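You operate a simulated robot arm through the tools that you are given. There is no shell and no other tool.

You are at the controls of a simulated robot arm. One attempt, no reset.

Task
When the gloss has gone, put good bars in the blue tray and the broken one in the yellow.
Fine: a soft coat takes finger marks; both trays are left on the white belt on purpose; the line stays locked off, main switch off and key out.

The check looks at the end state, three seconds after you hand in, the way a careful person would. Anything else that was tipped, shoved, dropped, spilled or broken makes it a failure.

Robot
A 7-joint arm with a three-finger gripper, fixed in place. Base frame: the origin is on the floor under the middle of its stand, x ahead of it, y to its left, z up; the work surface is at about z = 953. Readings come in mm, degrees, newtons and seconds.
It reaches about 1342 mm from its shoulder. Its first joint turns from -166.0 to 166.0 degrees. Payload 2.69 kg.
Tool frame: the origin (TCP) lies between the finger pads and is the grasp point; the fingertips stand 30 mm ahead of it; z points along the fingers, y is the line along which they close. The gripper opens to 128 mm; its body begins 117 mm behind the TCP.
Orientation is told as [roll, pitch, yaw] about the base's x, y, z axes, in that order, counted from this pose: with the fingers straight down and closing along the base's y, the tool's x points along the base's -x, its y along +y and its z along -z.

Tools
- The arm moves only by the tool send_rows. Its argument "motion" is a list of rows, each a list of 7 numbers: the finger opening in mm, from 0 to 128, then the shift along the tool's x, y, z in mm, then the turn, a rotation vector about the tool's x, y, z in degrees. In form: [[grip, x, y, z, rx, ry, rz], ...]. A call has 1 to 20 rows; each row shifts and turns the commanded pose from where the row before left it, along the tool's axes as they then stand. A row lasts 0.2 s, in which the tool goes at most 50 mm and 8.6 degrees; a call with a longer step from one row to the next is refused whole, and so is a gripper value outside its range. A pose out of reach is approached as far as the arm can. The call stops where the force on the tool passes 40 N (or 10 N more than at its start, if that is more) or the arm is blocked; 0.2 s more then pass. The fingers move at their own pace (about 127 mm/s each) and stop on an object; they squeeze with about 23 N. The grip force told is the motor's: it shows also when the fingers shut on nothing. Time passes only in rows, and 0.2 s behind the last, so rows that do not move let the fingers close. It gives the time, the measured TCP pose, the force on the tool (base axes), the opening and the grip force at its end, in the units of the frame above (readings bear some noise), with the torque about the TCP (base axes, N m) and any sound that the robot's microphone picked up.
- Cameras (640 x 400 px; columns grow to the right, rows downward): "scene" is fixed at [220.7, 643.2, 1525.7]; the picture's right is [-0.56, -0.83, 0.00], its down [-0.45, 0.30, -0.84] and it looks along [0.70, -0.47, -0.54] (base axes); focal length 374 px, centre (320, 200). "wrist" rides on the gripper at [58, 54, -131] in the tool frame; the picture's right is [-0.68, 0.74, 0.00], its down [-0.62, -0.57, -0.55] and it looks along [-0.40, -0.37, 0.84] (tool axes); focal length 234 px, centre (320, 200). There is no depth. A picture from a camera that has moved, and an enlarged one, comes with that camera's place and axes in the base frame and with its lens. The place of the scene camera against the robot may be out by one fixed shift of up to 12 mm in any direction.
- camera(camera): a new picture of that camera. It takes no simulated time.
- move_column(by): moves the trunk up (or, below 0, down) by that many mm; the arm rides with it, the base frame stays. It gives what a move gives, with no picture.
- inspect(camera, box): a new picture of the part [left, top, right, bottom] of that camera's present view, enlarged. It takes no simulated time.
- job_done(): hands the job in; it is judged then, once.

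Nothing tells you positions but the pictures and the camera data. Unless the task says otherwise, let go and move clear before handing in.

The tools are called after ">>>" as a command line: name --pt "numbers of a row" for each row, then --argument value for the rest, lists and objects as JSON in quotes. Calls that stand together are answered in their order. send_rows: Moves the arm, as the interface text tells. Its arguments: {"type":"object","properties":{"motion":{"type":"array"}},"required":["motion"]} The other tools are called the same way: move_column (by) moves the trunk up or down; camera (camera) takes a picture; inspect (camera, box) takes an enlarged picture of a part of a camera's view; job_done () hands the job in.

At the start:

```text
t: 0.0
ee_pos: [541.0, 218.5, 1254.3]
tool_rot: [0.0, 0.1, 0.0]
ft_force: [-0.5, -1.0, 0.1]
ft_torque: [0.02, 0.02, -0.01]
grip_width: 128.3
gripper_force: 0.0
trunk travel left (down, up): [-150.0, 200.0]
```

scene: 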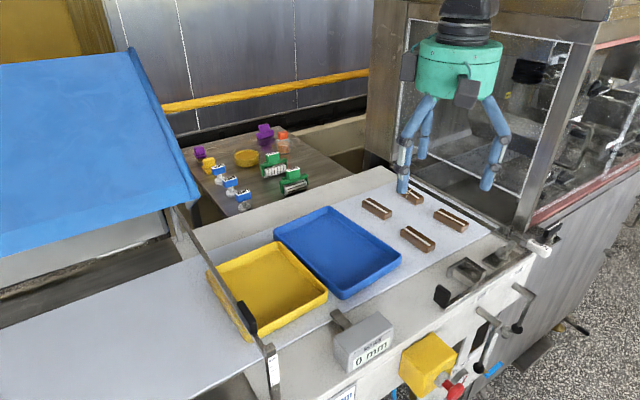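
wrist: 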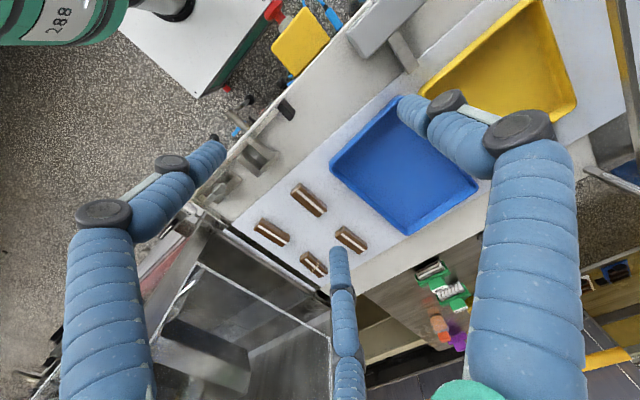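

I see four chocolate bars on the white belt, with the blue and yellow trays beside them. I'll look closer at the bars for gloss and breakage before I move anything.

>>> inspect --camera "scene" --box '[340, 170, 500, 270]'

>>> inspect --camera "wrist" --box '[230, 170, 390, 290]'

>>> inspect --camera "scene" --box '[320, 240, 560, 400]'

>>> inspect --camera "scene" --box '[200, 190, 420, 340]'

```text
4.00 times, centred on (420, 220) of scene
camera zoom: at [220.7, 643.2, 1525.7], right [-0.56, -0.83, 0.0], down [-0.45, 0.3, -0.84], along [0.7, -0.47, -0.54], focal length 1497 px, centre (-80, 120)
```

zoom: 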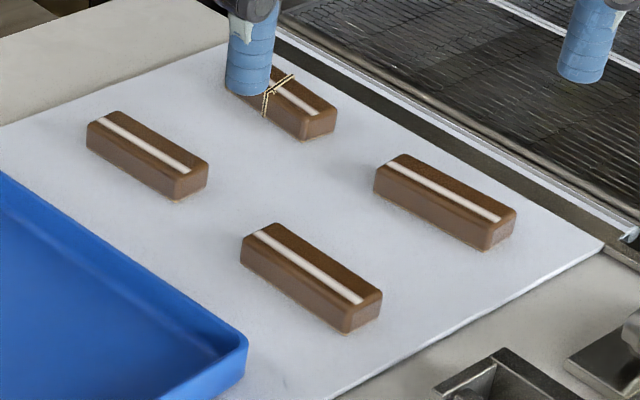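

```text
3.33 times, centred on (310, 230) of wrist
camera zoom: at [482.5, 271.2, 1384.9], right [0.68, 0.74, 0.0], down [0.62, -0.57, 0.55], along [0.4, -0.37, -0.84], focal length 781 px, centre (353, 100)
```

zoom: 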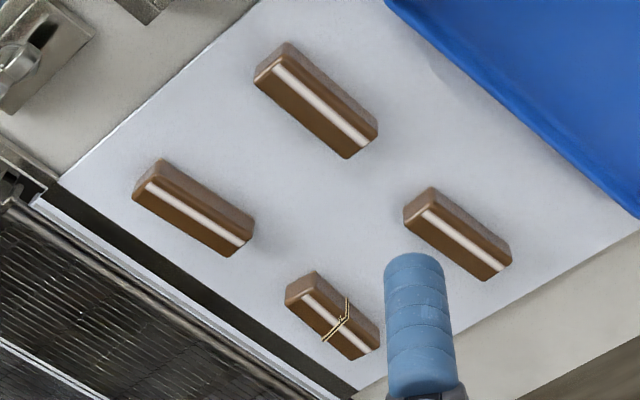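

```text
2.50 times, centred on (440, 320) of scene
camera zoom: at [220.7, 643.2, 1525.7], right [-0.56, -0.83, 0.0], down [-0.45, 0.3, -0.84], along [0.7, -0.47, -0.54], focal length 936 px, centre (20, -100)
```

zoom: 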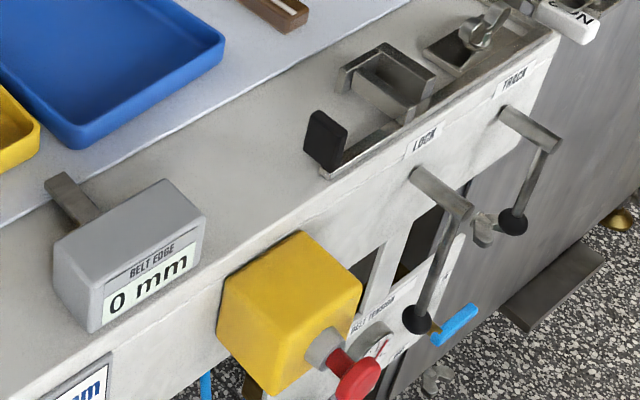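

```text
2.67 times, centred on (310, 265) of scene
camera zoom: at [220.7, 643.2, 1525.7], right [-0.56, -0.83, 0.0], down [-0.45, 0.3, -0.84], along [0.7, -0.47, -0.54], focal length 998 px, centre (347, 27)
```

zoom: 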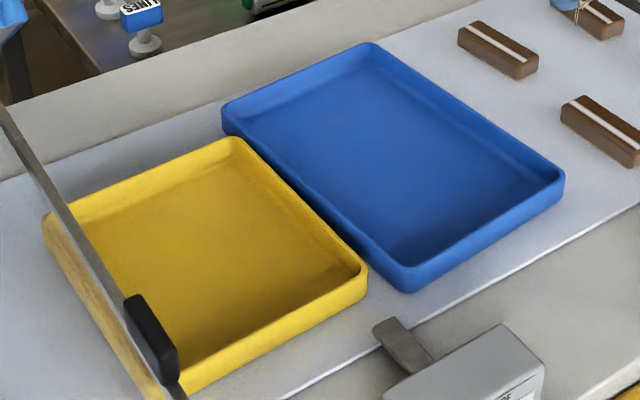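

Of the four bars, the far one half behind a finger has a crack across it. All four lie along x, and the blue and yellow trays are further along +y. Next I'll check the surroundings (hood frame, lever over the yellow tray) and the gloss.

>>> inspect --camera "scene" --box '[360, 0, 640, 260]'

>>> inspect --camera "scene" --box '[100, 180, 300, 400]'

>>> inspect --camera "wrist" --box '[380, 0, 640, 240]'

>>> inspect --camera "wrist" --box '[140, 180, 380, 400]'

>>> inspect --camera "scene" --box '[180, 115, 320, 215]'

```text
1.54 times, centred on (500, 130) of scene
camera zoom: at [220.7, 643.2, 1525.7], right [-0.56, -0.83, 0.0], down [-0.45, 0.3, -0.84], along [0.7, -0.47, -0.54], focal length 576 px, centre (43, 308)
```

zoom: 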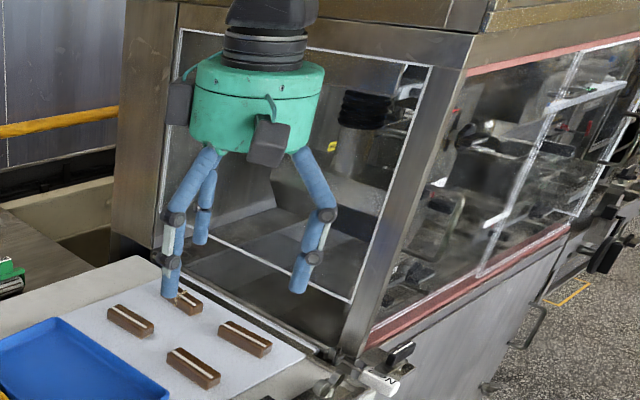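

```text
1.82 times, centred on (200, 290) of scene
camera zoom: at [220.7, 643.2, 1525.7], right [-0.56, -0.83, 0.0], down [-0.45, 0.3, -0.84], along [0.7, -0.47, -0.54], focal length 680 px, centre (538, 36)
```

zoom: 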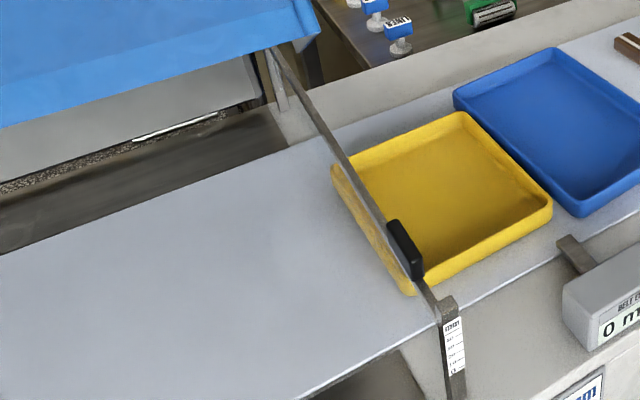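

```text
1.67 times, centred on (510, 120) of wrist
camera zoom: at [482.5, 271.2, 1384.9], right [0.68, 0.74, 0.0], down [0.62, -0.57, 0.55], along [0.4, -0.37, -0.84], focal length 390 px, centre (3, 333)
```

zoom: 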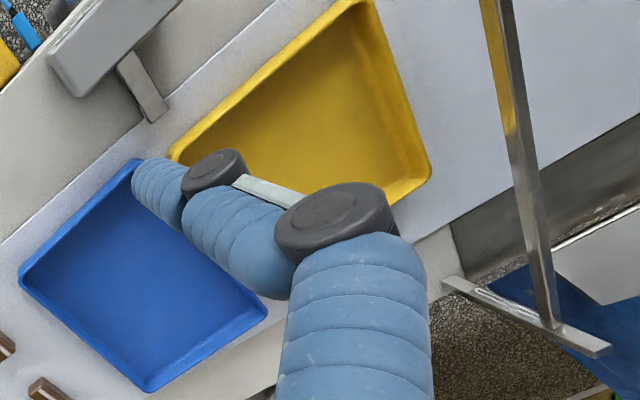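

```text
1.82 times, centred on (260, 290) of wrist
camera zoom: at [482.5, 271.2, 1384.9], right [0.68, 0.74, 0.0], down [0.62, -0.57, 0.55], along [0.4, -0.37, -0.84], focal length 426 px, centre (429, 36)
```

zoom: 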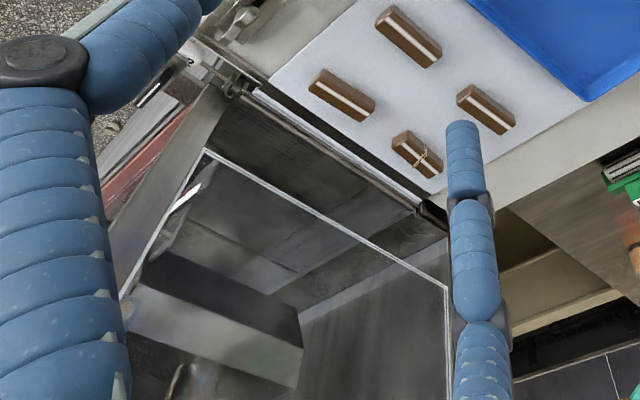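

```text
4.00 times, centred on (250, 165) of scene
camera zoom: at [220.7, 643.2, 1525.7], right [-0.56, -0.83, 0.0], down [-0.45, 0.3, -0.84], along [0.7, -0.47, -0.54], focal length 1497 px, centre (600, 340)
```

zoom: 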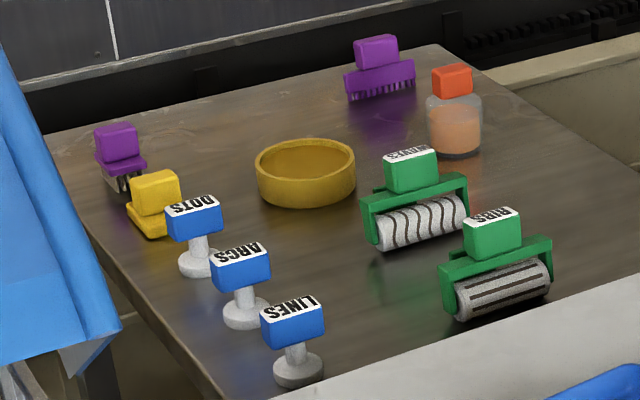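

The glass guard works out near y≈-188 and starts at about z 1036. A cross beam sits at y≈530, z≈1050, just past the yellow tray, so I'll keep clear of both. While the coat sets I'll test how the fingers close in free air.

>>> send_rows --pt "60 0 0 0 0 0 0" --pt "60 0 0 0 0 0 0" --pt "60 0 0 0 0 0 0" --pt "60 0 0 0 0 0 0" --pt "60 0 0 0 0 0 0" --pt "60 0 0 0 0 0 0" --pt "60 0 0 0 0 0 0" --pt "60 0 0 0 0 0 0" --pt "60 0 0 0 0 0 0" --pt "60 0 0 0 0 0 0" --pt "60 0 0 0 0 0 0" --pt "60 0 0 0 0 0 0" --pt "60 0 0 0 0 0 0" --pt "60 0 0 0 0 0 0" --pt "60 0 0 0 0 0 0" --pt "60 0 0 0 0 0 0" --pt "60 0 0 0 0 0 0" --pt "60 0 0 0 0 0 0" --pt "60 0 0 0 0 0 0" --pt "60 0 0 0 0 0 0"

>>> camera --camera "wrist"

>>> camera --camera "scene"

>>> inspect --camera "scene" --box '[340, 170, 500, 270]'

>>> inspect --camera "wrist" --box '[230, 170, 390, 290]'

```text
t: 4.2
ee_pos: [541.1, 218.8, 1253.3]
tool_rot: [0.1, 0.0, 0.0]
ft_force: [0.0, -0.9, 0.4]
ft_torque: [0.02, 0.07, -0.01]
grip_width: 59.9
gripper_force: 0.1
trunk travel left (down, up): [-150.0, 200.0]
```

```text
taken
camera wrist: at [482.6, 271.2, 1384.9], right [0.68, 0.74, 0.0], down [0.62, -0.57, 0.55], along [0.4, -0.37, -0.84], focal length 234 px, centre (320, 200)
```

wrist: 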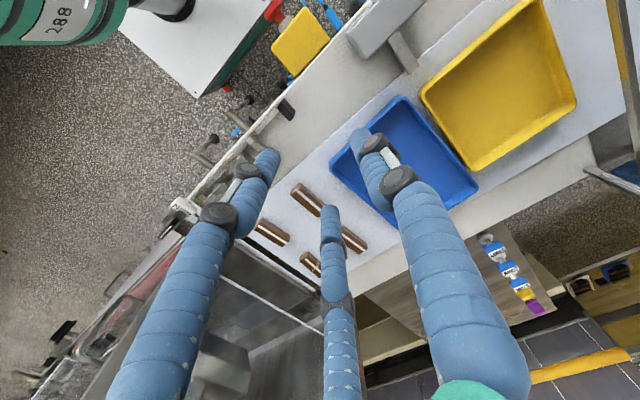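

```text
taken
```

scene: 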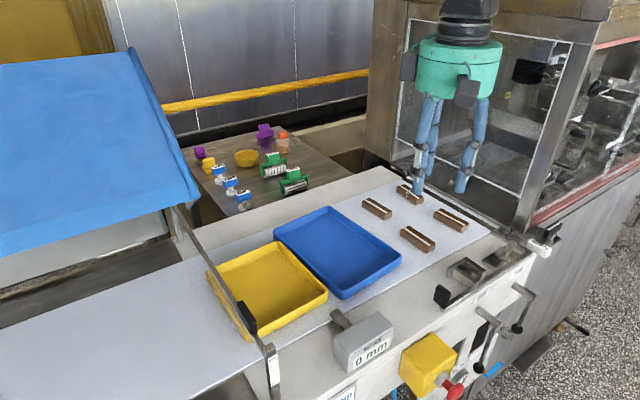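

```text
4.00 times, centred on (420, 220) of scene
camera zoom: at [220.7, 643.2, 1525.7], right [-0.56, -0.83, 0.0], down [-0.45, 0.3, -0.84], along [0.7, -0.47, -0.54], focal length 1497 px, centre (-80, 120)
```

zoom: 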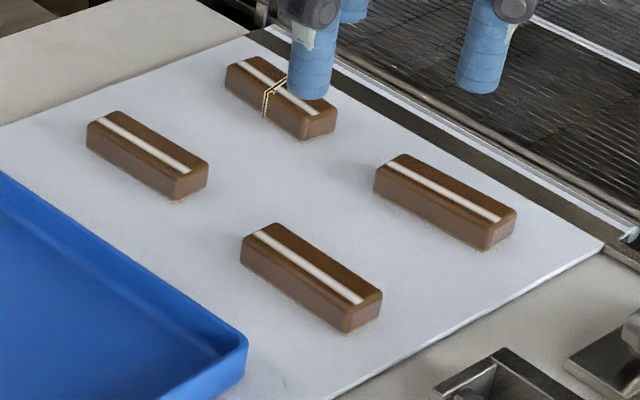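

```text
3.33 times, centred on (310, 230) of wrist
camera zoom: at [482.6, 271.2, 1384.9], right [0.68, 0.74, 0.0], down [0.62, -0.57, 0.55], along [0.4, -0.37, -0.84], focal length 781 px, centre (353, 100)
```

zoom: 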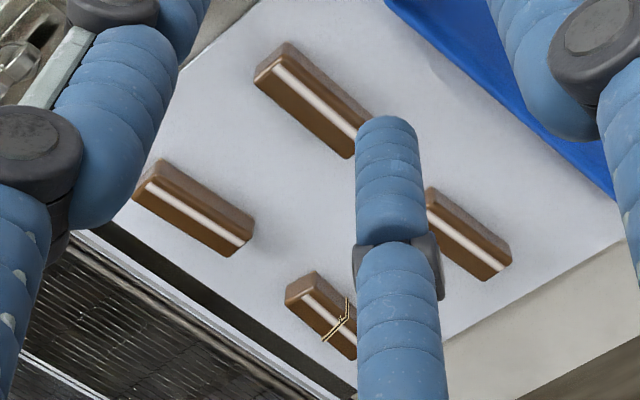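

The fingers close radially at 120°: one on the +y side and two on the -y side. The sheen hasn't visibly changed yet, so I'll keep a high-zoom baseline and wait longer to compare.

>>> inspect --camera "scene" --box '[395, 220, 443, 258]'

>>> inspect --camera "scene" --box '[390, 180, 432, 210]'

>>> send_rows --pt "128 0 0 0 0 0 0" --pt "128 0 0 0 0 0 0" --pt "128 0 0 0 0 0 0" --pt "128 0 0 0 0 0 0" --pt "128 0 0 0 0 0 0" --pt "128 0 0 0 0 0 0" --pt "128 0 0 0 0 0 0" --pt "128 0 0 0 0 0 0" --pt "128 0 0 0 0 0 0" --pt "128 0 0 0 0 0 0" --pt "128 0 0 0 0 0 0" --pt "128 0 0 0 0 0 0" --pt "128 0 0 0 0 0 0" --pt "128 0 0 0 0 0 0" --pt "128 0 0 0 0 0 0" --pt "128 0 0 0 0 0 0" --pt "128 0 0 0 0 0 0" --pt "128 0 0 0 0 0 0" --pt "128 0 0 0 0 0 0" --pt "128 0 0 0 0 0 0"

>>> send_rows --pt "128 0 0 0 0 0 0" --pt "128 0 0 0 0 0 0" --pt "128 0 0 0 0 0 0" --pt "128 0 0 0 0 0 0" --pt "128 0 0 0 0 0 0" --pt "128 0 0 0 0 0 0" --pt "128 0 0 0 0 0 0" --pt "128 0 0 0 0 0 0" --pt "128 0 0 0 0 0 0" --pt "128 0 0 0 0 0 0" --pt "128 0 0 0 0 0 0" --pt "128 0 0 0 0 0 0" --pt "128 0 0 0 0 0 0" --pt "128 0 0 0 0 0 0" --pt "128 0 0 0 0 0 0" --pt "128 0 0 0 0 0 0" --pt "128 0 0 0 0 0 0" --pt "128 0 0 0 0 0 0" --pt "128 0 0 0 0 0 0" --pt "128 0 0 0 0 0 0"

>>> inspect --camera "scene" --box '[395, 220, 443, 258]'

>>> inspect --camera "scene" --box '[340, 170, 500, 270]'

>>> inspect --camera "wrist" --box '[230, 170, 390, 290]'

```text
10.53 times, centred on (419, 239) of scene
camera zoom: at [220.7, 643.2, 1525.7], right [-0.56, -0.83, 0.0], down [-0.45, 0.3, -0.84], along [0.7, -0.47, -0.54], focal length 3939 px, centre (-722, -210)
```

zoom: 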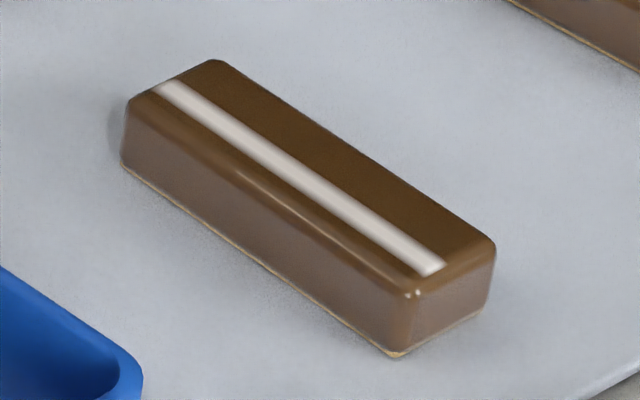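

```text
13.33 times, centred on (411, 195) of scene
camera zoom: at [220.7, 643.2, 1525.7], right [-0.56, -0.83, 0.0], down [-0.45, 0.3, -0.84], along [0.7, -0.47, -0.54], focal length 4990 px, centre (-893, 267)
```

zoom: 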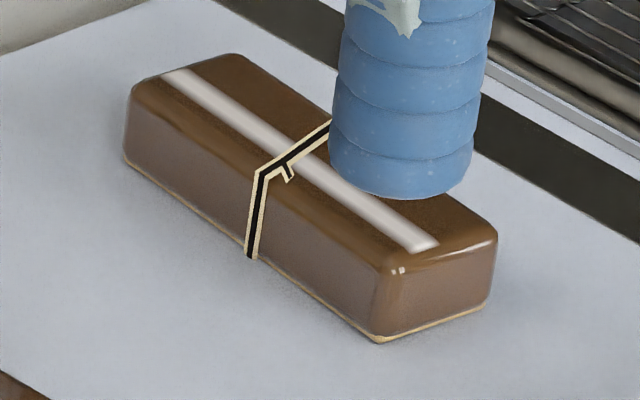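

```text
t: 8.4
ee_pos: [540.5, 218.3, 1253.7]
tool_rot: [0.1, 0.0, 0.0]
ft_force: [-0.2, -0.5, 0.0]
ft_torque: [0.0, 0.0, 0.01]
grip_width: 128.0
gripper_force: 0.1
trunk travel left (down, up): [-150.0, 200.0]
```

```text
t: 12.6
ee_pos: [540.5, 218.8, 1255.3]
tool_rot: [-0.1, -0.1, 0.0]
ft_force: [-0.1, 0.5, 0.9]
ft_torque: [0.0, 0.02, 0.0]
grip_width: 128.0
gripper_force: 0.2
trunk travel left (down, up): [-150.0, 200.0]
```

```text
10.53 times, centred on (419, 239) of scene
camera zoom: at [220.7, 643.2, 1525.7], right [-0.56, -0.83, 0.0], down [-0.45, 0.3, -0.84], along [0.7, -0.47, -0.54], focal length 3939 px, centre (-722, -210)
```

zoom: 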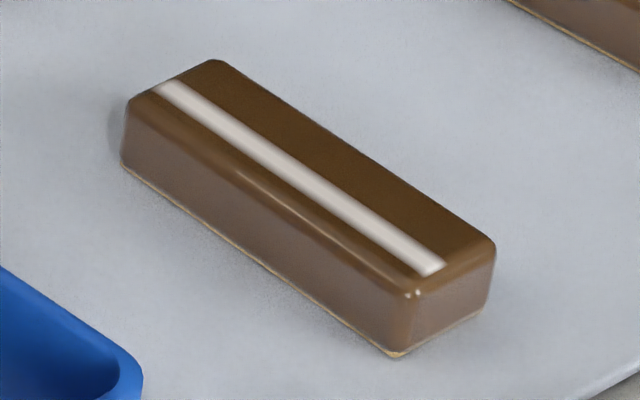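

```text
4.00 times, centred on (420, 220) of scene
camera zoom: at [220.7, 643.2, 1525.7], right [-0.56, -0.83, 0.0], down [-0.45, 0.3, -0.84], along [0.7, -0.47, -0.54], focal length 1497 px, centre (-80, 120)
```

zoom: 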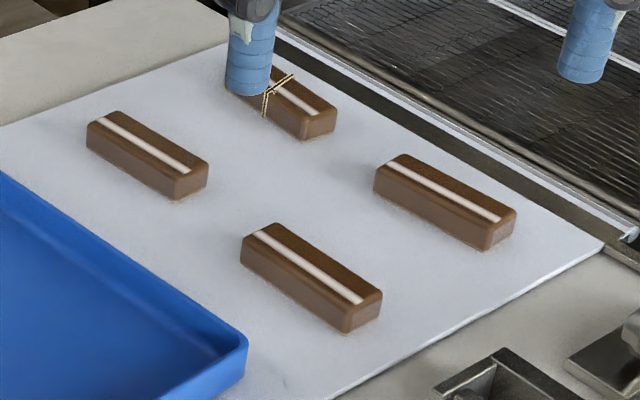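

```text
3.33 times, centred on (310, 230) of wrist
camera zoom: at [482.6, 271.2, 1384.9], right [0.68, 0.74, 0.0], down [0.62, -0.57, 0.55], along [0.4, -0.37, -0.84], focal length 781 px, centre (353, 100)
```

zoom: 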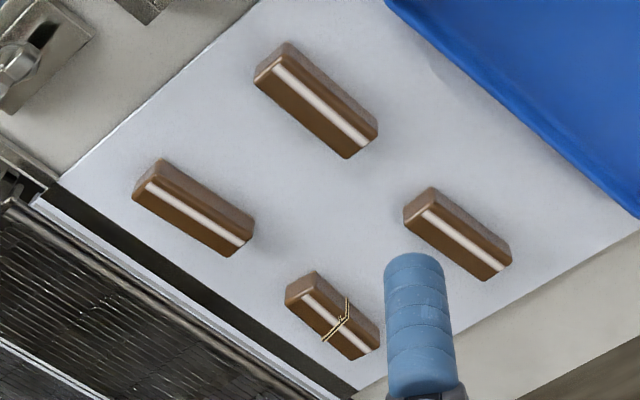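

The crack runs right round the far bar, about mid-length, and sharp highlights are still on the edges, so the coat is still soft. I'll keep the arm still and wait.

>>> send_rows --pt "128 0 0 0 0 0 0" --pt "128 0 0 0 0 0 0" --pt "128 0 0 0 0 0 0" --pt "128 0 0 0 0 0 0" --pt "128 0 0 0 0 0 0" --pt "128 0 0 0 0 0 0" --pt "128 0 0 0 0 0 0" --pt "128 0 0 0 0 0 0" --pt "128 0 0 0 0 0 0" --pt "128 0 0 0 0 0 0" --pt "128 0 0 0 0 0 0" --pt "128 0 0 0 0 0 0" --pt "128 0 0 0 0 0 0" --pt "128 0 0 0 0 0 0" --pt "128 0 0 0 0 0 0" --pt "128 0 0 0 0 0 0" --pt "128 0 0 0 0 0 0" --pt "128 0 0 0 0 0 0" --pt "128 0 0 0 0 0 0" --pt "128 0 0 0 0 0 0"

>>> send_rows --pt "128 0 0 0 0 0 0" --pt "128 0 0 0 0 0 0" --pt "128 0 0 0 0 0 0" --pt "128 0 0 0 0 0 0" --pt "128 0 0 0 0 0 0" --pt "128 0 0 0 0 0 0" --pt "128 0 0 0 0 0 0" --pt "128 0 0 0 0 0 0" --pt "128 0 0 0 0 0 0" --pt "128 0 0 0 0 0 0" --pt "128 0 0 0 0 0 0" --pt "128 0 0 0 0 0 0" --pt "128 0 0 0 0 0 0" --pt "128 0 0 0 0 0 0" --pt "128 0 0 0 0 0 0" --pt "128 0 0 0 0 0 0" --pt "128 0 0 0 0 0 0" --pt "128 0 0 0 0 0 0" --pt "128 0 0 0 0 0 0" --pt "128 0 0 0 0 0 0"

>>> send_rows --pt "128 0 0 0 0 0 0" --pt "128 0 0 0 0 0 0" --pt "128 0 0 0 0 0 0" --pt "128 0 0 0 0 0 0" --pt "128 0 0 0 0 0 0" --pt "128 0 0 0 0 0 0" --pt "128 0 0 0 0 0 0" --pt "128 0 0 0 0 0 0" --pt "128 0 0 0 0 0 0" --pt "128 0 0 0 0 0 0" --pt "128 0 0 0 0 0 0" --pt "128 0 0 0 0 0 0" --pt "128 0 0 0 0 0 0" --pt "128 0 0 0 0 0 0" --pt "128 0 0 0 0 0 0" --pt "128 0 0 0 0 0 0" --pt "128 0 0 0 0 0 0" --pt "128 0 0 0 0 0 0" --pt "128 0 0 0 0 0 0" --pt "128 0 0 0 0 0 0"

>>> send_rows --pt "128 0 0 0 0 0 0" --pt "128 0 0 0 0 0 0" --pt "128 0 0 0 0 0 0" --pt "128 0 0 0 0 0 0" --pt "128 0 0 0 0 0 0" --pt "128 0 0 0 0 0 0" --pt "128 0 0 0 0 0 0" --pt "128 0 0 0 0 0 0" --pt "128 0 0 0 0 0 0" --pt "128 0 0 0 0 0 0" --pt "128 0 0 0 0 0 0" --pt "128 0 0 0 0 0 0" --pt "128 0 0 0 0 0 0" --pt "128 0 0 0 0 0 0" --pt "128 0 0 0 0 0 0" --pt "128 0 0 0 0 0 0" --pt "128 0 0 0 0 0 0" --pt "128 0 0 0 0 0 0" --pt "128 0 0 0 0 0 0" --pt "128 0 0 0 0 0 0"

>>> inspect --camera "scene" --box '[395, 220, 443, 258]'

>>> inspect --camera "scene" --box '[340, 170, 500, 270]'

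>>> inspect --camera "wrist" --box '[230, 170, 390, 290]'

```text
t: 16.8
ee_pos: [541.9, 217.8, 1254.0]
tool_rot: [0.0, 0.0, 0.0]
ft_force: [0.4, 0.1, -0.6]
ft_torque: [-0.01, -0.01, 0.01]
grip_width: 128.2
gripper_force: 0.0
trunk travel left (down, up): [-150.0, 200.0]
```

```text
t: 21.0
ee_pos: [542.2, 218.2, 1254.0]
tool_rot: [0.0, 0.0, 0.0]
ft_force: [0.9, -0.7, 0.1]
ft_torque: [-0.01, 0.01, -0.01]
grip_width: 127.8
gripper_force: 0.0
trunk travel left (down, up): [-150.0, 200.0]
```

```text
t: 25.2
ee_pos: [542.2, 219.7, 1254.4]
tool_rot: [0.0, 0.1, 0.0]
ft_force: [-0.8, 0.1, -0.4]
ft_torque: [-0.04, 0.0, 0.04]
grip_width: 128.0
gripper_force: 0.0
trunk travel left (down, up): [-150.0, 200.0]
```

```text
t: 29.4
ee_pos: [542.0, 218.1, 1254.5]
tool_rot: [0.0, 0.0, 0.0]
ft_force: [0.1, -0.7, 0.1]
ft_torque: [0.03, 0.02, 0.0]
grip_width: 127.9
gripper_force: 0.1
trunk travel left (down, up): [-150.0, 200.0]
```

```text
10.53 times, centred on (419, 239) of scene
camera zoom: at [220.7, 643.2, 1525.7], right [-0.56, -0.83, 0.0], down [-0.45, 0.3, -0.84], along [0.7, -0.47, -0.54], focal length 3939 px, centre (-722, -210)
```

zoom: 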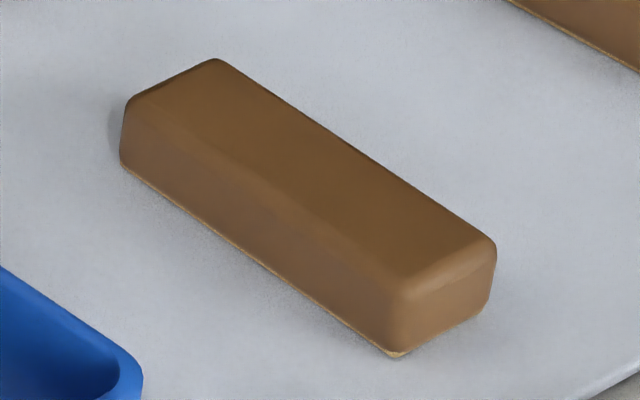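

```text
4.00 times, centred on (420, 220) of scene
camera zoom: at [220.7, 643.2, 1525.7], right [-0.56, -0.83, 0.0], down [-0.45, 0.3, -0.84], along [0.7, -0.47, -0.54], focal length 1497 px, centre (-80, 120)
```

zoom: 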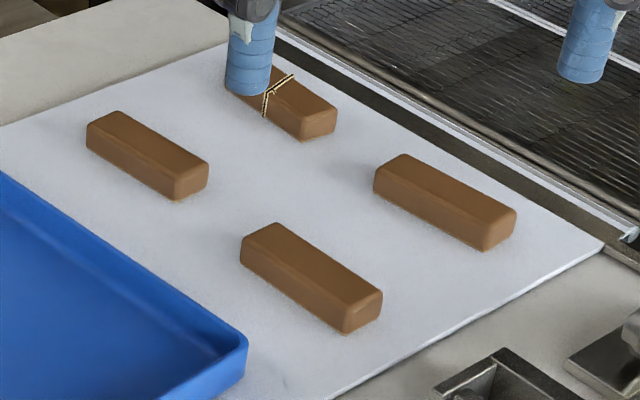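

```text
3.33 times, centred on (310, 230) of wrist
camera zoom: at [482.6, 271.2, 1384.9], right [0.68, 0.74, 0.0], down [0.62, -0.57, 0.55], along [0.4, -0.37, -0.84], focal length 781 px, centre (353, 100)
```

zoom: 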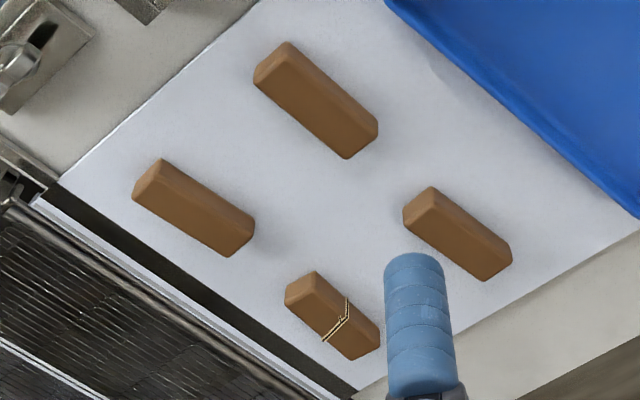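

All four bars have gone fully matte, so the coat has set. Before the first pick I'll check how far the fingertips reach down at a narrow opening, staying in free air.

>>> send_rows --pt "40 0 0 0 0 0 0" --pt "40 0 0 0 0 0 0" --pt "40 0 0 0 0 0 0" --pt "40 0 0 0 0 0 0" --pt "40 0 0 0 0 0 0"

>>> inspect --camera "scene" --box '[370, 40, 530, 200]'

>>> camera --camera "wrist"

>>> inspect --camera "scene" --box '[390, 180, 432, 210]'

>>> inspect --camera "scene" --box '[358, 195, 400, 225]'

>>> inspect --camera "scene" --box '[430, 203, 472, 233]'

```text
t: 30.6
ee_pos: [540.7, 219.0, 1254.0]
tool_rot: [0.0, -0.1, 0.0]
ft_force: [-0.5, 0.3, -0.1]
ft_torque: [0.0, 0.02, -0.01]
grip_width: 40.1
gripper_force: 0.1
trunk travel left (down, up): [-150.0, 200.0]
```

```text
2.50 times, centred on (450, 120) of scene
camera zoom: at [220.7, 643.2, 1525.7], right [-0.56, -0.83, 0.0], down [-0.45, 0.3, -0.84], along [0.7, -0.47, -0.54], focal length 936 px, centre (-5, 400)
```

zoom: 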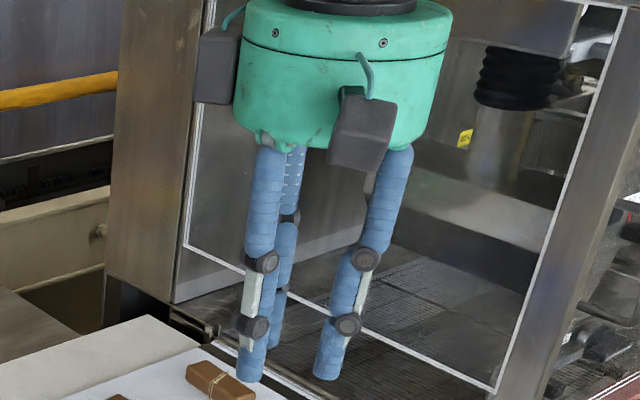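

```text
taken
camera wrist: at [482.6, 271.2, 1384.9], right [0.68, 0.74, 0.0], down [0.62, -0.57, 0.55], along [0.4, -0.37, -0.84], focal length 234 px, centre (320, 200)
```

wrist: 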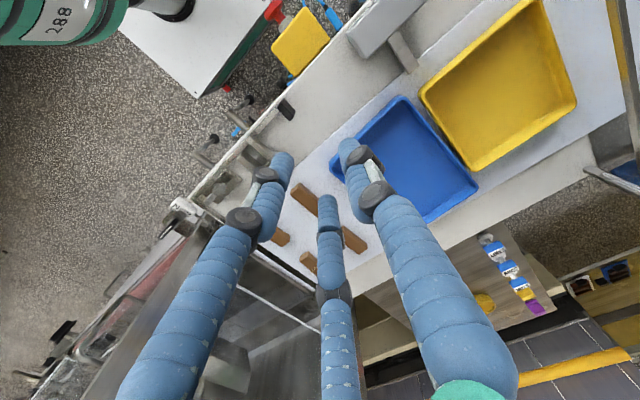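

```text
13.33 times, centred on (411, 195) of scene
camera zoom: at [220.7, 643.2, 1525.7], right [-0.56, -0.83, 0.0], down [-0.45, 0.3, -0.84], along [0.7, -0.47, -0.54], focal length 4990 px, centre (-893, 267)
```

zoom: 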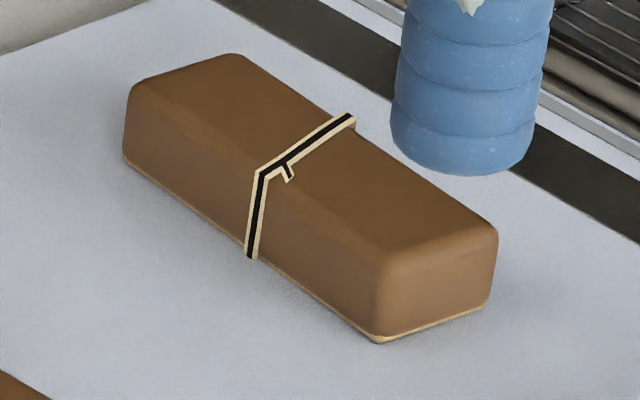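

```text
13.33 times, centred on (379, 210) of scene
camera zoom: at [220.7, 643.2, 1525.7], right [-0.56, -0.83, 0.0], down [-0.45, 0.3, -0.84], along [0.7, -0.47, -0.54], focal length 4990 px, centre (-467, 67)
```

zoom: 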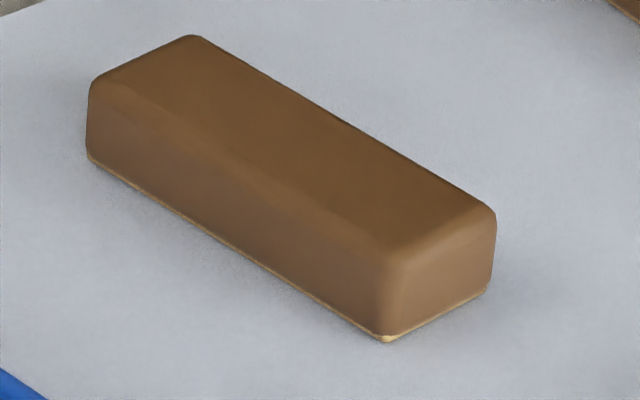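

```text
13.33 times, centred on (451, 218) of scene
camera zoom: at [220.7, 643.2, 1525.7], right [-0.56, -0.83, 0.0], down [-0.45, 0.3, -0.84], along [0.7, -0.47, -0.54], focal length 4990 px, centre (-1427, -40)
```

zoom: 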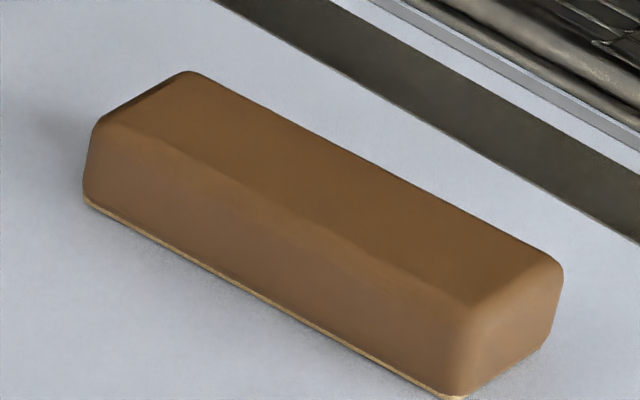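

Fingertips reach about 30 mm below the TCP and each finger is about 16 mm thick. I put the bars at roughly (666,68), (673,-59), (818,64) and (819,-62), the last being the broken one. I'll now hover near the first good bar, (668,65), and refine its position.

>>> send_rows --pt "90 -25 -31 20 0 0 0" --pt "90 -25 -31 20 0 0 0" --pt "90 -25 -31 20 0 0 0" --pt "90 -25 -31 20 0 0 0" --pt "90 -27 -34 20 0 0 0" --pt "90 0 0 0 0 0 0"

>>> camera --camera "wrist"

>>> camera --camera "scene"

```text
t: 32.0
ee_pos: [667.8, 62.4, 1155.5]
tool_rot: [0.0, 0.0, 0.0]
ft_force: [1.1, -0.2, -1.1]
ft_torque: [0.06, 0.07, -0.02]
grip_width: 90.0
gripper_force: 0.1
trunk travel left (down, up): [-150.0, 200.0]
```

```text
taken
camera wrist: at [608.1, 114.4, 1286.5], right [0.68, 0.74, 0.0], down [0.62, -0.57, 0.55], along [0.4, -0.37, -0.84], focal length 234 px, centre (320, 200)
```

wrist: 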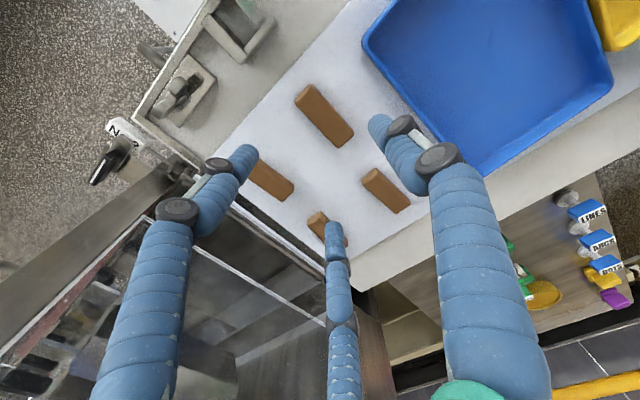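

```text
taken
```

scene: 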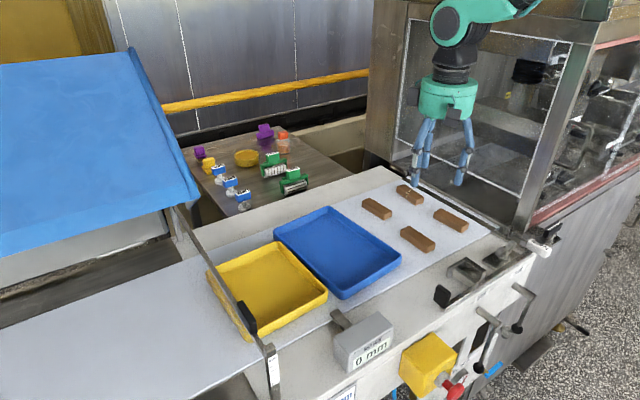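

The hover went cleanly. Bar 2 and its neighbours are visible in the wrist view, so I'll zoom in for precise corners before I go down.

>>> inspect --camera "wrist" --box '[280, 70, 376, 160]'

>>> inspect --camera "wrist" --box '[240, 140, 432, 260]'

```text
4.44 times, centred on (328, 115) of wrist
camera zoom: at [608.1, 114.4, 1286.5], right [0.68, 0.74, 0.0], down [0.62, -0.57, 0.55], along [0.4, -0.37, -0.84], focal length 1041 px, centre (284, 578)
```

zoom: 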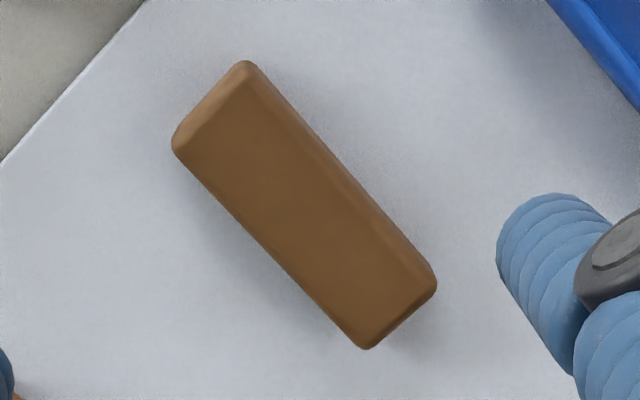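

```text
3.33 times, centred on (336, 200) of wrist
camera zoom: at [608.1, 114.4, 1286.5], right [0.68, 0.74, 0.0], down [0.62, -0.57, 0.55], along [0.4, -0.37, -0.84], focal length 781 px, centre (267, 200)
```

zoom: 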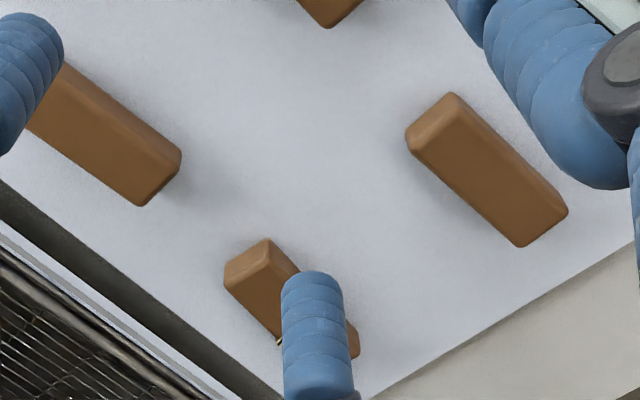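

Bar 2 measures about 88×29 mm, centred at (671, 67) with yaw about 0. I'll line the TCP up at y≈59, because the two-finger side closes unevenly, and come down to just above the bar before the final approach.

>>> send_rows --pt "90 -2.7 -1.5 30 0 0 0" --pt "90 0 0 40 0 0 0" --pt "90 0 0 40 0 0 0" --pt "90 0 0 34 0 0 0" --pt "90 0 0 0 0 0 0"

>>> camera --camera "wrist"

>>> inspect --camera "scene" --box '[360, 160, 480, 260]'

```text
t: 33.2
ee_pos: [670.5, 58.7, 1013.2]
tool_rot: [0.0, 0.0, 0.0]
ft_force: [1.4, 0.4, -0.9]
ft_torque: [0.0, 0.06, 0.0]
grip_width: 90.1
gripper_force: 0.2
trunk travel left (down, up): [-150.0, 200.0]
```

```text
taken
camera wrist: at [611.7, 110.2, 1143.0], right [0.68, 0.74, 0.0], down [0.62, -0.57, 0.55], along [0.4, -0.37, -0.84], focal length 234 px, centre (320, 200)
```

wrist: 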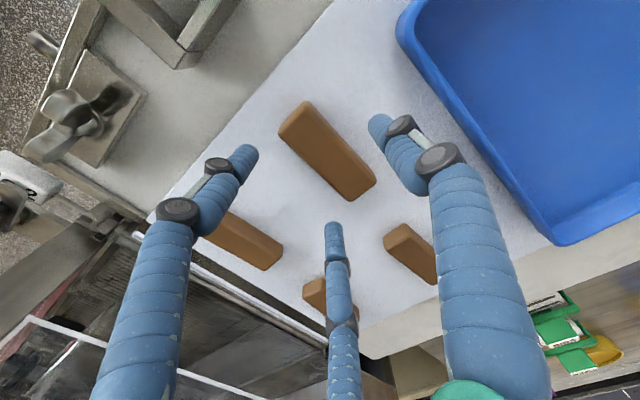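

```text
4.00 times, centred on (420, 210) of scene
camera zoom: at [220.7, 643.2, 1525.7], right [-0.56, -0.83, 0.0], down [-0.45, 0.3, -0.84], along [0.7, -0.47, -0.54], focal length 1497 px, centre (-80, 160)
```

zoom: 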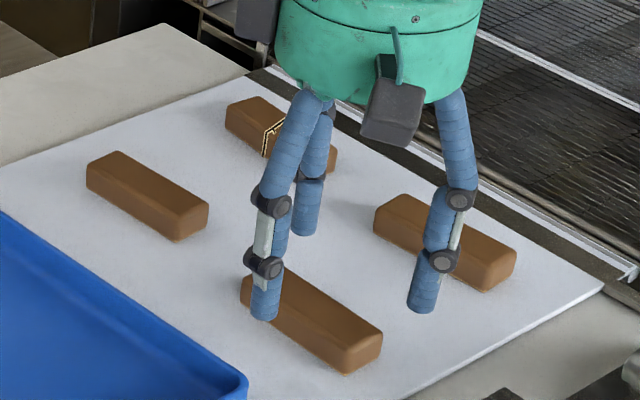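

The fingers straddle bar 2 with clearance all round. I'll go the last 25 mm so the tips sit about 5 mm above the belt, then close.

>>> send_rows --pt "90 0 0 13 0 0 0" --pt "90 0 0 12 0 0 0" --pt "90 0 0 0 0 0 0"

>>> camera --camera "wrist"

>>> inspect --camera "scene" --box '[370, 190, 460, 260]'

```text
t: 34.0
ee_pos: [672.7, 60.3, 985.7]
tool_rot: [-0.1, 0.0, 0.0]
ft_force: [0.0, 0.2, -0.9]
ft_torque: [-0.01, 0.03, 0.0]
grip_width: 90.0
gripper_force: 0.1
trunk travel left (down, up): [-150.0, 200.0]
```

```text
taken
camera wrist: at [613.2, 111.9, 1116.1], right [0.68, 0.74, 0.0], down [0.62, -0.57, 0.55], along [0.4, -0.37, -0.84], focal length 234 px, centre (320, 200)
```

wrist: 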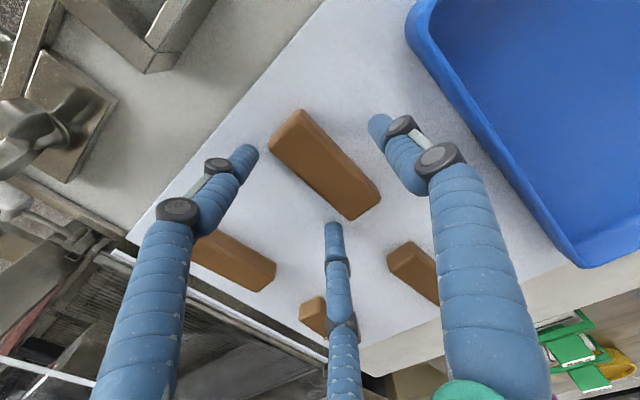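

```text
5.71 times, centred on (415, 225) of scene
camera zoom: at [220.7, 643.2, 1525.7], right [-0.56, -0.83, 0.0], down [-0.45, 0.3, -0.84], along [0.7, -0.47, -0.54], focal length 2138 px, centre (-223, 57)
```

zoom: 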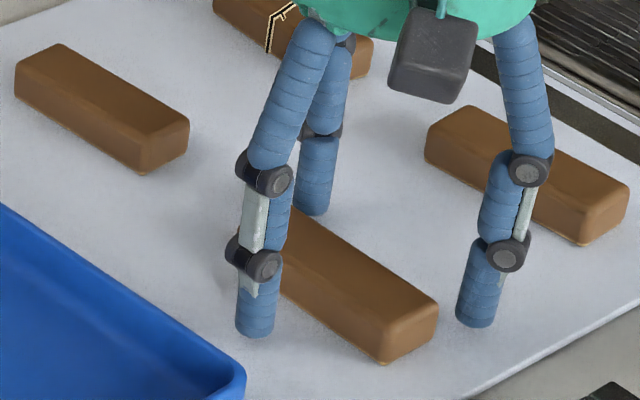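

The fingers surround the bar and touch nothing. Closing slowly now.

>>> send_rows --pt "75 0 0 0 0 0 0" --pt "65 0 0 0 0 0 0" --pt "57 0 0 0 0 0 0" --pt "52 0 0 0 0 0 0" --pt "48 0 0 0 0 0 0" --pt "44 0 0 0 0 0 0" --pt "40 0 0 0 0 0 0" --pt "36 0 0 0 0 0 0" --pt "32 0 0 0 0 0 0" --pt "28 0 0 0 0 0 0" --pt "24 0 0 0 0 0 0"

>>> camera --camera "wrist"

>>> inspect --camera "scene" --box '[370, 190, 460, 260]'

```text
t: 36.4
ee_pos: [670.8, 59.3, 986.0]
tool_rot: [0.0, 0.0, 0.0]
ft_force: [0.3, 0.2, 0.4]
ft_torque: [-0.01, 0.0, 0.0]
grip_width: 43.6
gripper_force: 14.5
trunk travel left (down, up): [-150.0, 200.0]
```

```text
taken
camera wrist: at [612.9, 111.8, 1116.4], right [0.68, 0.74, 0.0], down [0.62, -0.57, 0.55], along [0.4, -0.37, -0.84], focal length 234 px, centre (320, 200)
```

wrist: 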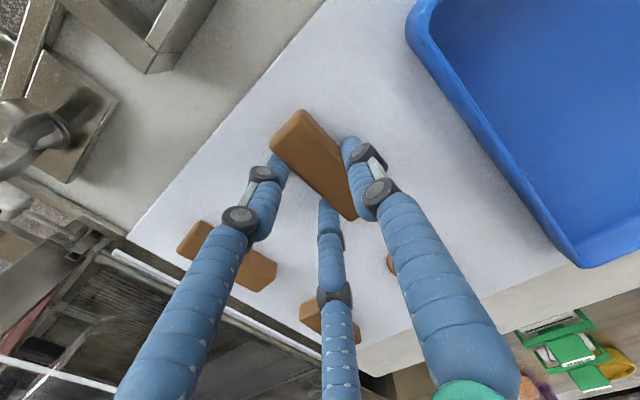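

```text
5.71 times, centred on (415, 225) of scene
camera zoom: at [220.7, 643.2, 1525.7], right [-0.56, -0.83, 0.0], down [-0.45, 0.3, -0.84], along [0.7, -0.47, -0.54], focal length 2138 px, centre (-223, 57)
```

zoom: 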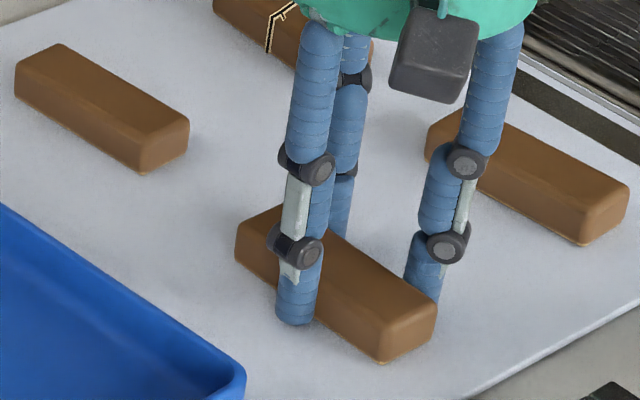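

The grip closed on the bar at 43.6 mm, as expected, and the bar hardly moved. I'll firm the grip, lift a little, and check it holds.

>>> send_rows --pt "15 0 0 0 0 0 0" --pt "10 0 0 0 0 0 0" --pt "10 0 0 0 0 0 0" --pt "10 0 0 -5 0 0 0" --pt "10 0 0 -10 0 0 0" --pt "10 0 0 -15 0 0 0" --pt "10 0 0 0 0 0 0"

>>> inspect --camera "scene" --box '[370, 170, 460, 260]'

>>> camera --camera "wrist"

```text
t: 38.0
ee_pos: [673.4, 59.3, 1015.2]
tool_rot: [-0.1, 0.0, 0.0]
ft_force: [-0.5, 0.5, 0.3]
ft_torque: [-0.04, 0.0, -0.05]
grip_width: 43.8
gripper_force: 13.8
trunk travel left (down, up): [-150.0, 200.0]
```

```text
4.44 times, centred on (415, 215) of scene
camera zoom: at [220.7, 643.2, 1525.7], right [-0.56, -0.83, 0.0], down [-0.45, 0.3, -0.84], along [0.7, -0.47, -0.54], focal length 1663 px, centre (-102, 133)
```

zoom: 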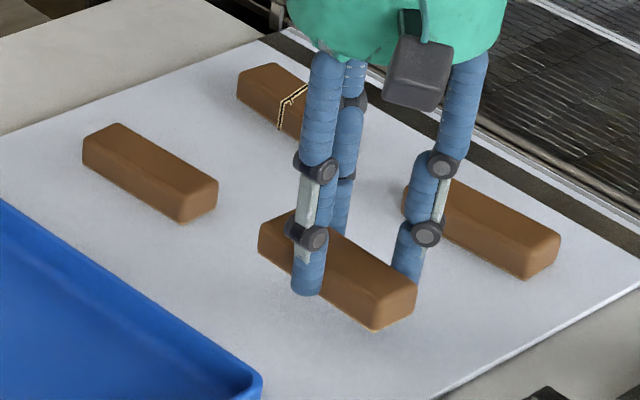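

```text
taken
camera wrist: at [614.6, 111.1, 1145.2], right [0.68, 0.74, 0.0], down [0.62, -0.57, 0.55], along [0.4, -0.37, -0.84], focal length 234 px, centre (320, 200)
```

wrist: 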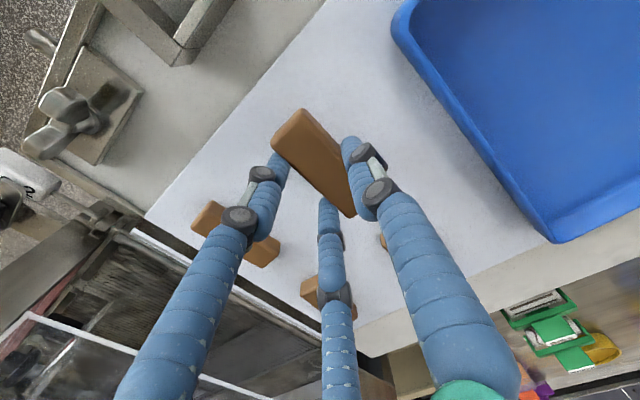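

Bar 2 is held securely. I'll lift to about z 1085 and carry it over the blue tray, then look at the tray before lowering.

>>> send_rows --pt "10 0 0 -35 0 0 0" --pt "10 0 0 -35 0 0 0" --pt "10 -4 30 0 0 0 0" --pt "10 -5 40 0 0 0 0" --pt "10 -5 40 0 0 0 0" --pt "10 -5 38 0 0 0 0" --pt "10 0 0 0 0 0 0" --pt "10 0 0 0 0 0 0"

>>> camera --camera "wrist"

>>> camera --camera "scene"

>>> inspect --camera "scene" --box '[260, 160, 420, 310]'

```text
t: 39.8
ee_pos: [691.5, 207.7, 1086.5]
tool_rot: [0.0, -0.1, 0.1]
ft_force: [-1.1, 0.6, -0.3]
ft_torque: [0.01, 0.01, 0.02]
grip_width: 43.6
gripper_force: 14.0
trunk travel left (down, up): [-150.0, 200.0]
```

```text
taken
camera wrist: at [633.4, 260.0, 1216.3], right [0.68, 0.74, 0.0], down [0.62, -0.57, 0.55], along [0.4, -0.37, -0.84], focal length 234 px, centre (320, 200)
```

wrist: 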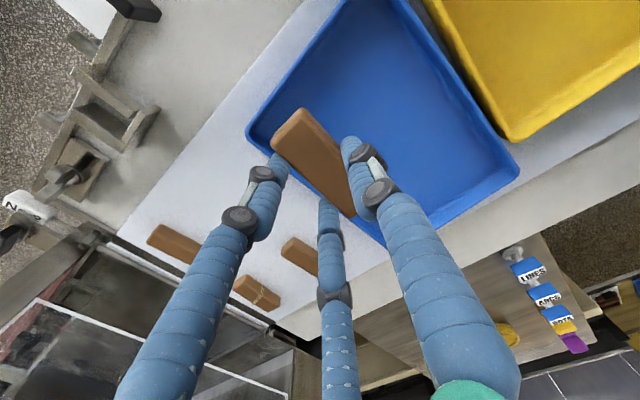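

```text
taken
```

scene: 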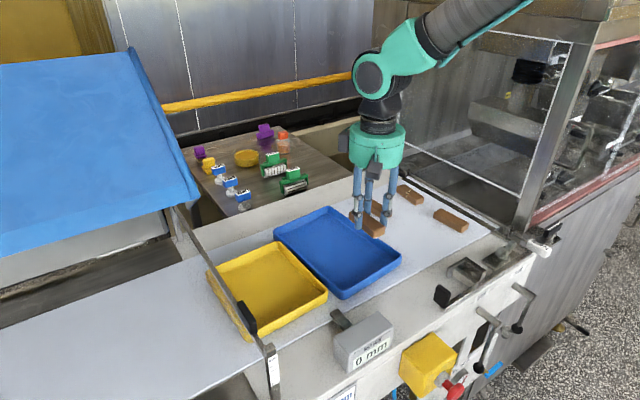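

```text
2.67 times, centred on (340, 235) of scene
camera zoom: at [220.7, 643.2, 1525.7], right [-0.56, -0.83, 0.0], down [-0.45, 0.3, -0.84], along [0.7, -0.47, -0.54], focal length 998 px, centre (267, 107)
```

zoom: 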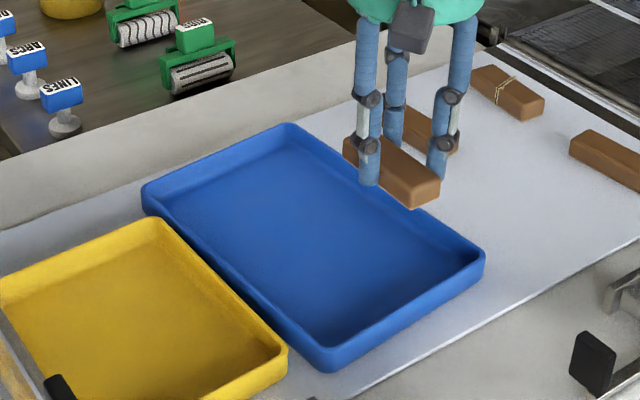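

Bar 2 hangs level over the blue tray. The tray is turned about 5° and centred near (757, 250) with a rim around z 970. I'll put this bar near (705, 210), coming down in stages.

>>> send_rows --pt "10 -14.5 -5 10 0 0 0" --pt "10 0 0 30 0 0 0" --pt "10 0 0 25 0 0 0" --pt "10 0 0 10 0 0 0" --pt "10 0 0 5 0 0 0" --pt "10 0 0 0 0 0 0"

>>> inspect --camera "scene" --box '[300, 170, 420, 280]'

>>> camera --camera "wrist"

```text
t: 41.2
ee_pos: [705.5, 200.9, 1005.6]
tool_rot: [0.0, 0.0, 0.0]
ft_force: [1.1, 0.4, -0.5]
ft_torque: [0.04, -0.03, 0.02]
grip_width: 43.6
gripper_force: 14.1
trunk travel left (down, up): [-150.0, 200.0]
```

```text
3.64 times, centred on (360, 225) of scene
camera zoom: at [220.7, 643.2, 1525.7], right [-0.56, -0.83, 0.0], down [-0.45, 0.3, -0.84], along [0.7, -0.47, -0.54], focal length 1361 px, centre (174, 109)
```

zoom: 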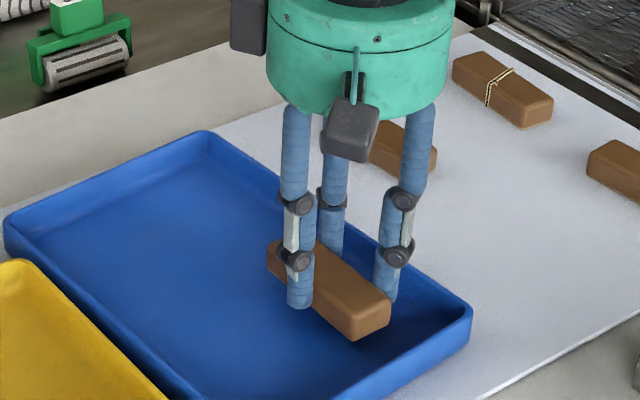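

```text
taken
camera wrist: at [646.6, 254.8, 1136.4], right [0.68, 0.74, 0.0], down [0.62, -0.57, 0.55], along [0.4, -0.37, -0.84], focal length 234 px, centre (320, 200)
```

wrist: 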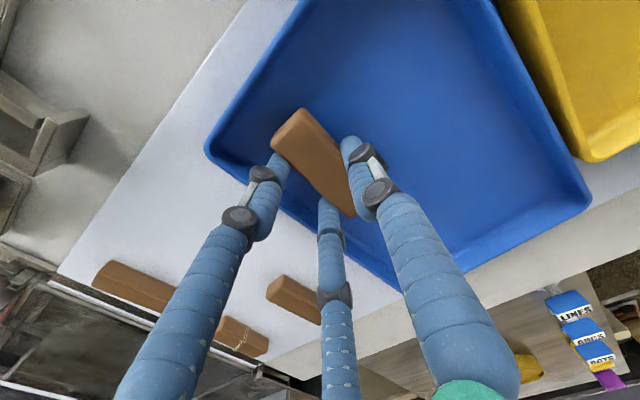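

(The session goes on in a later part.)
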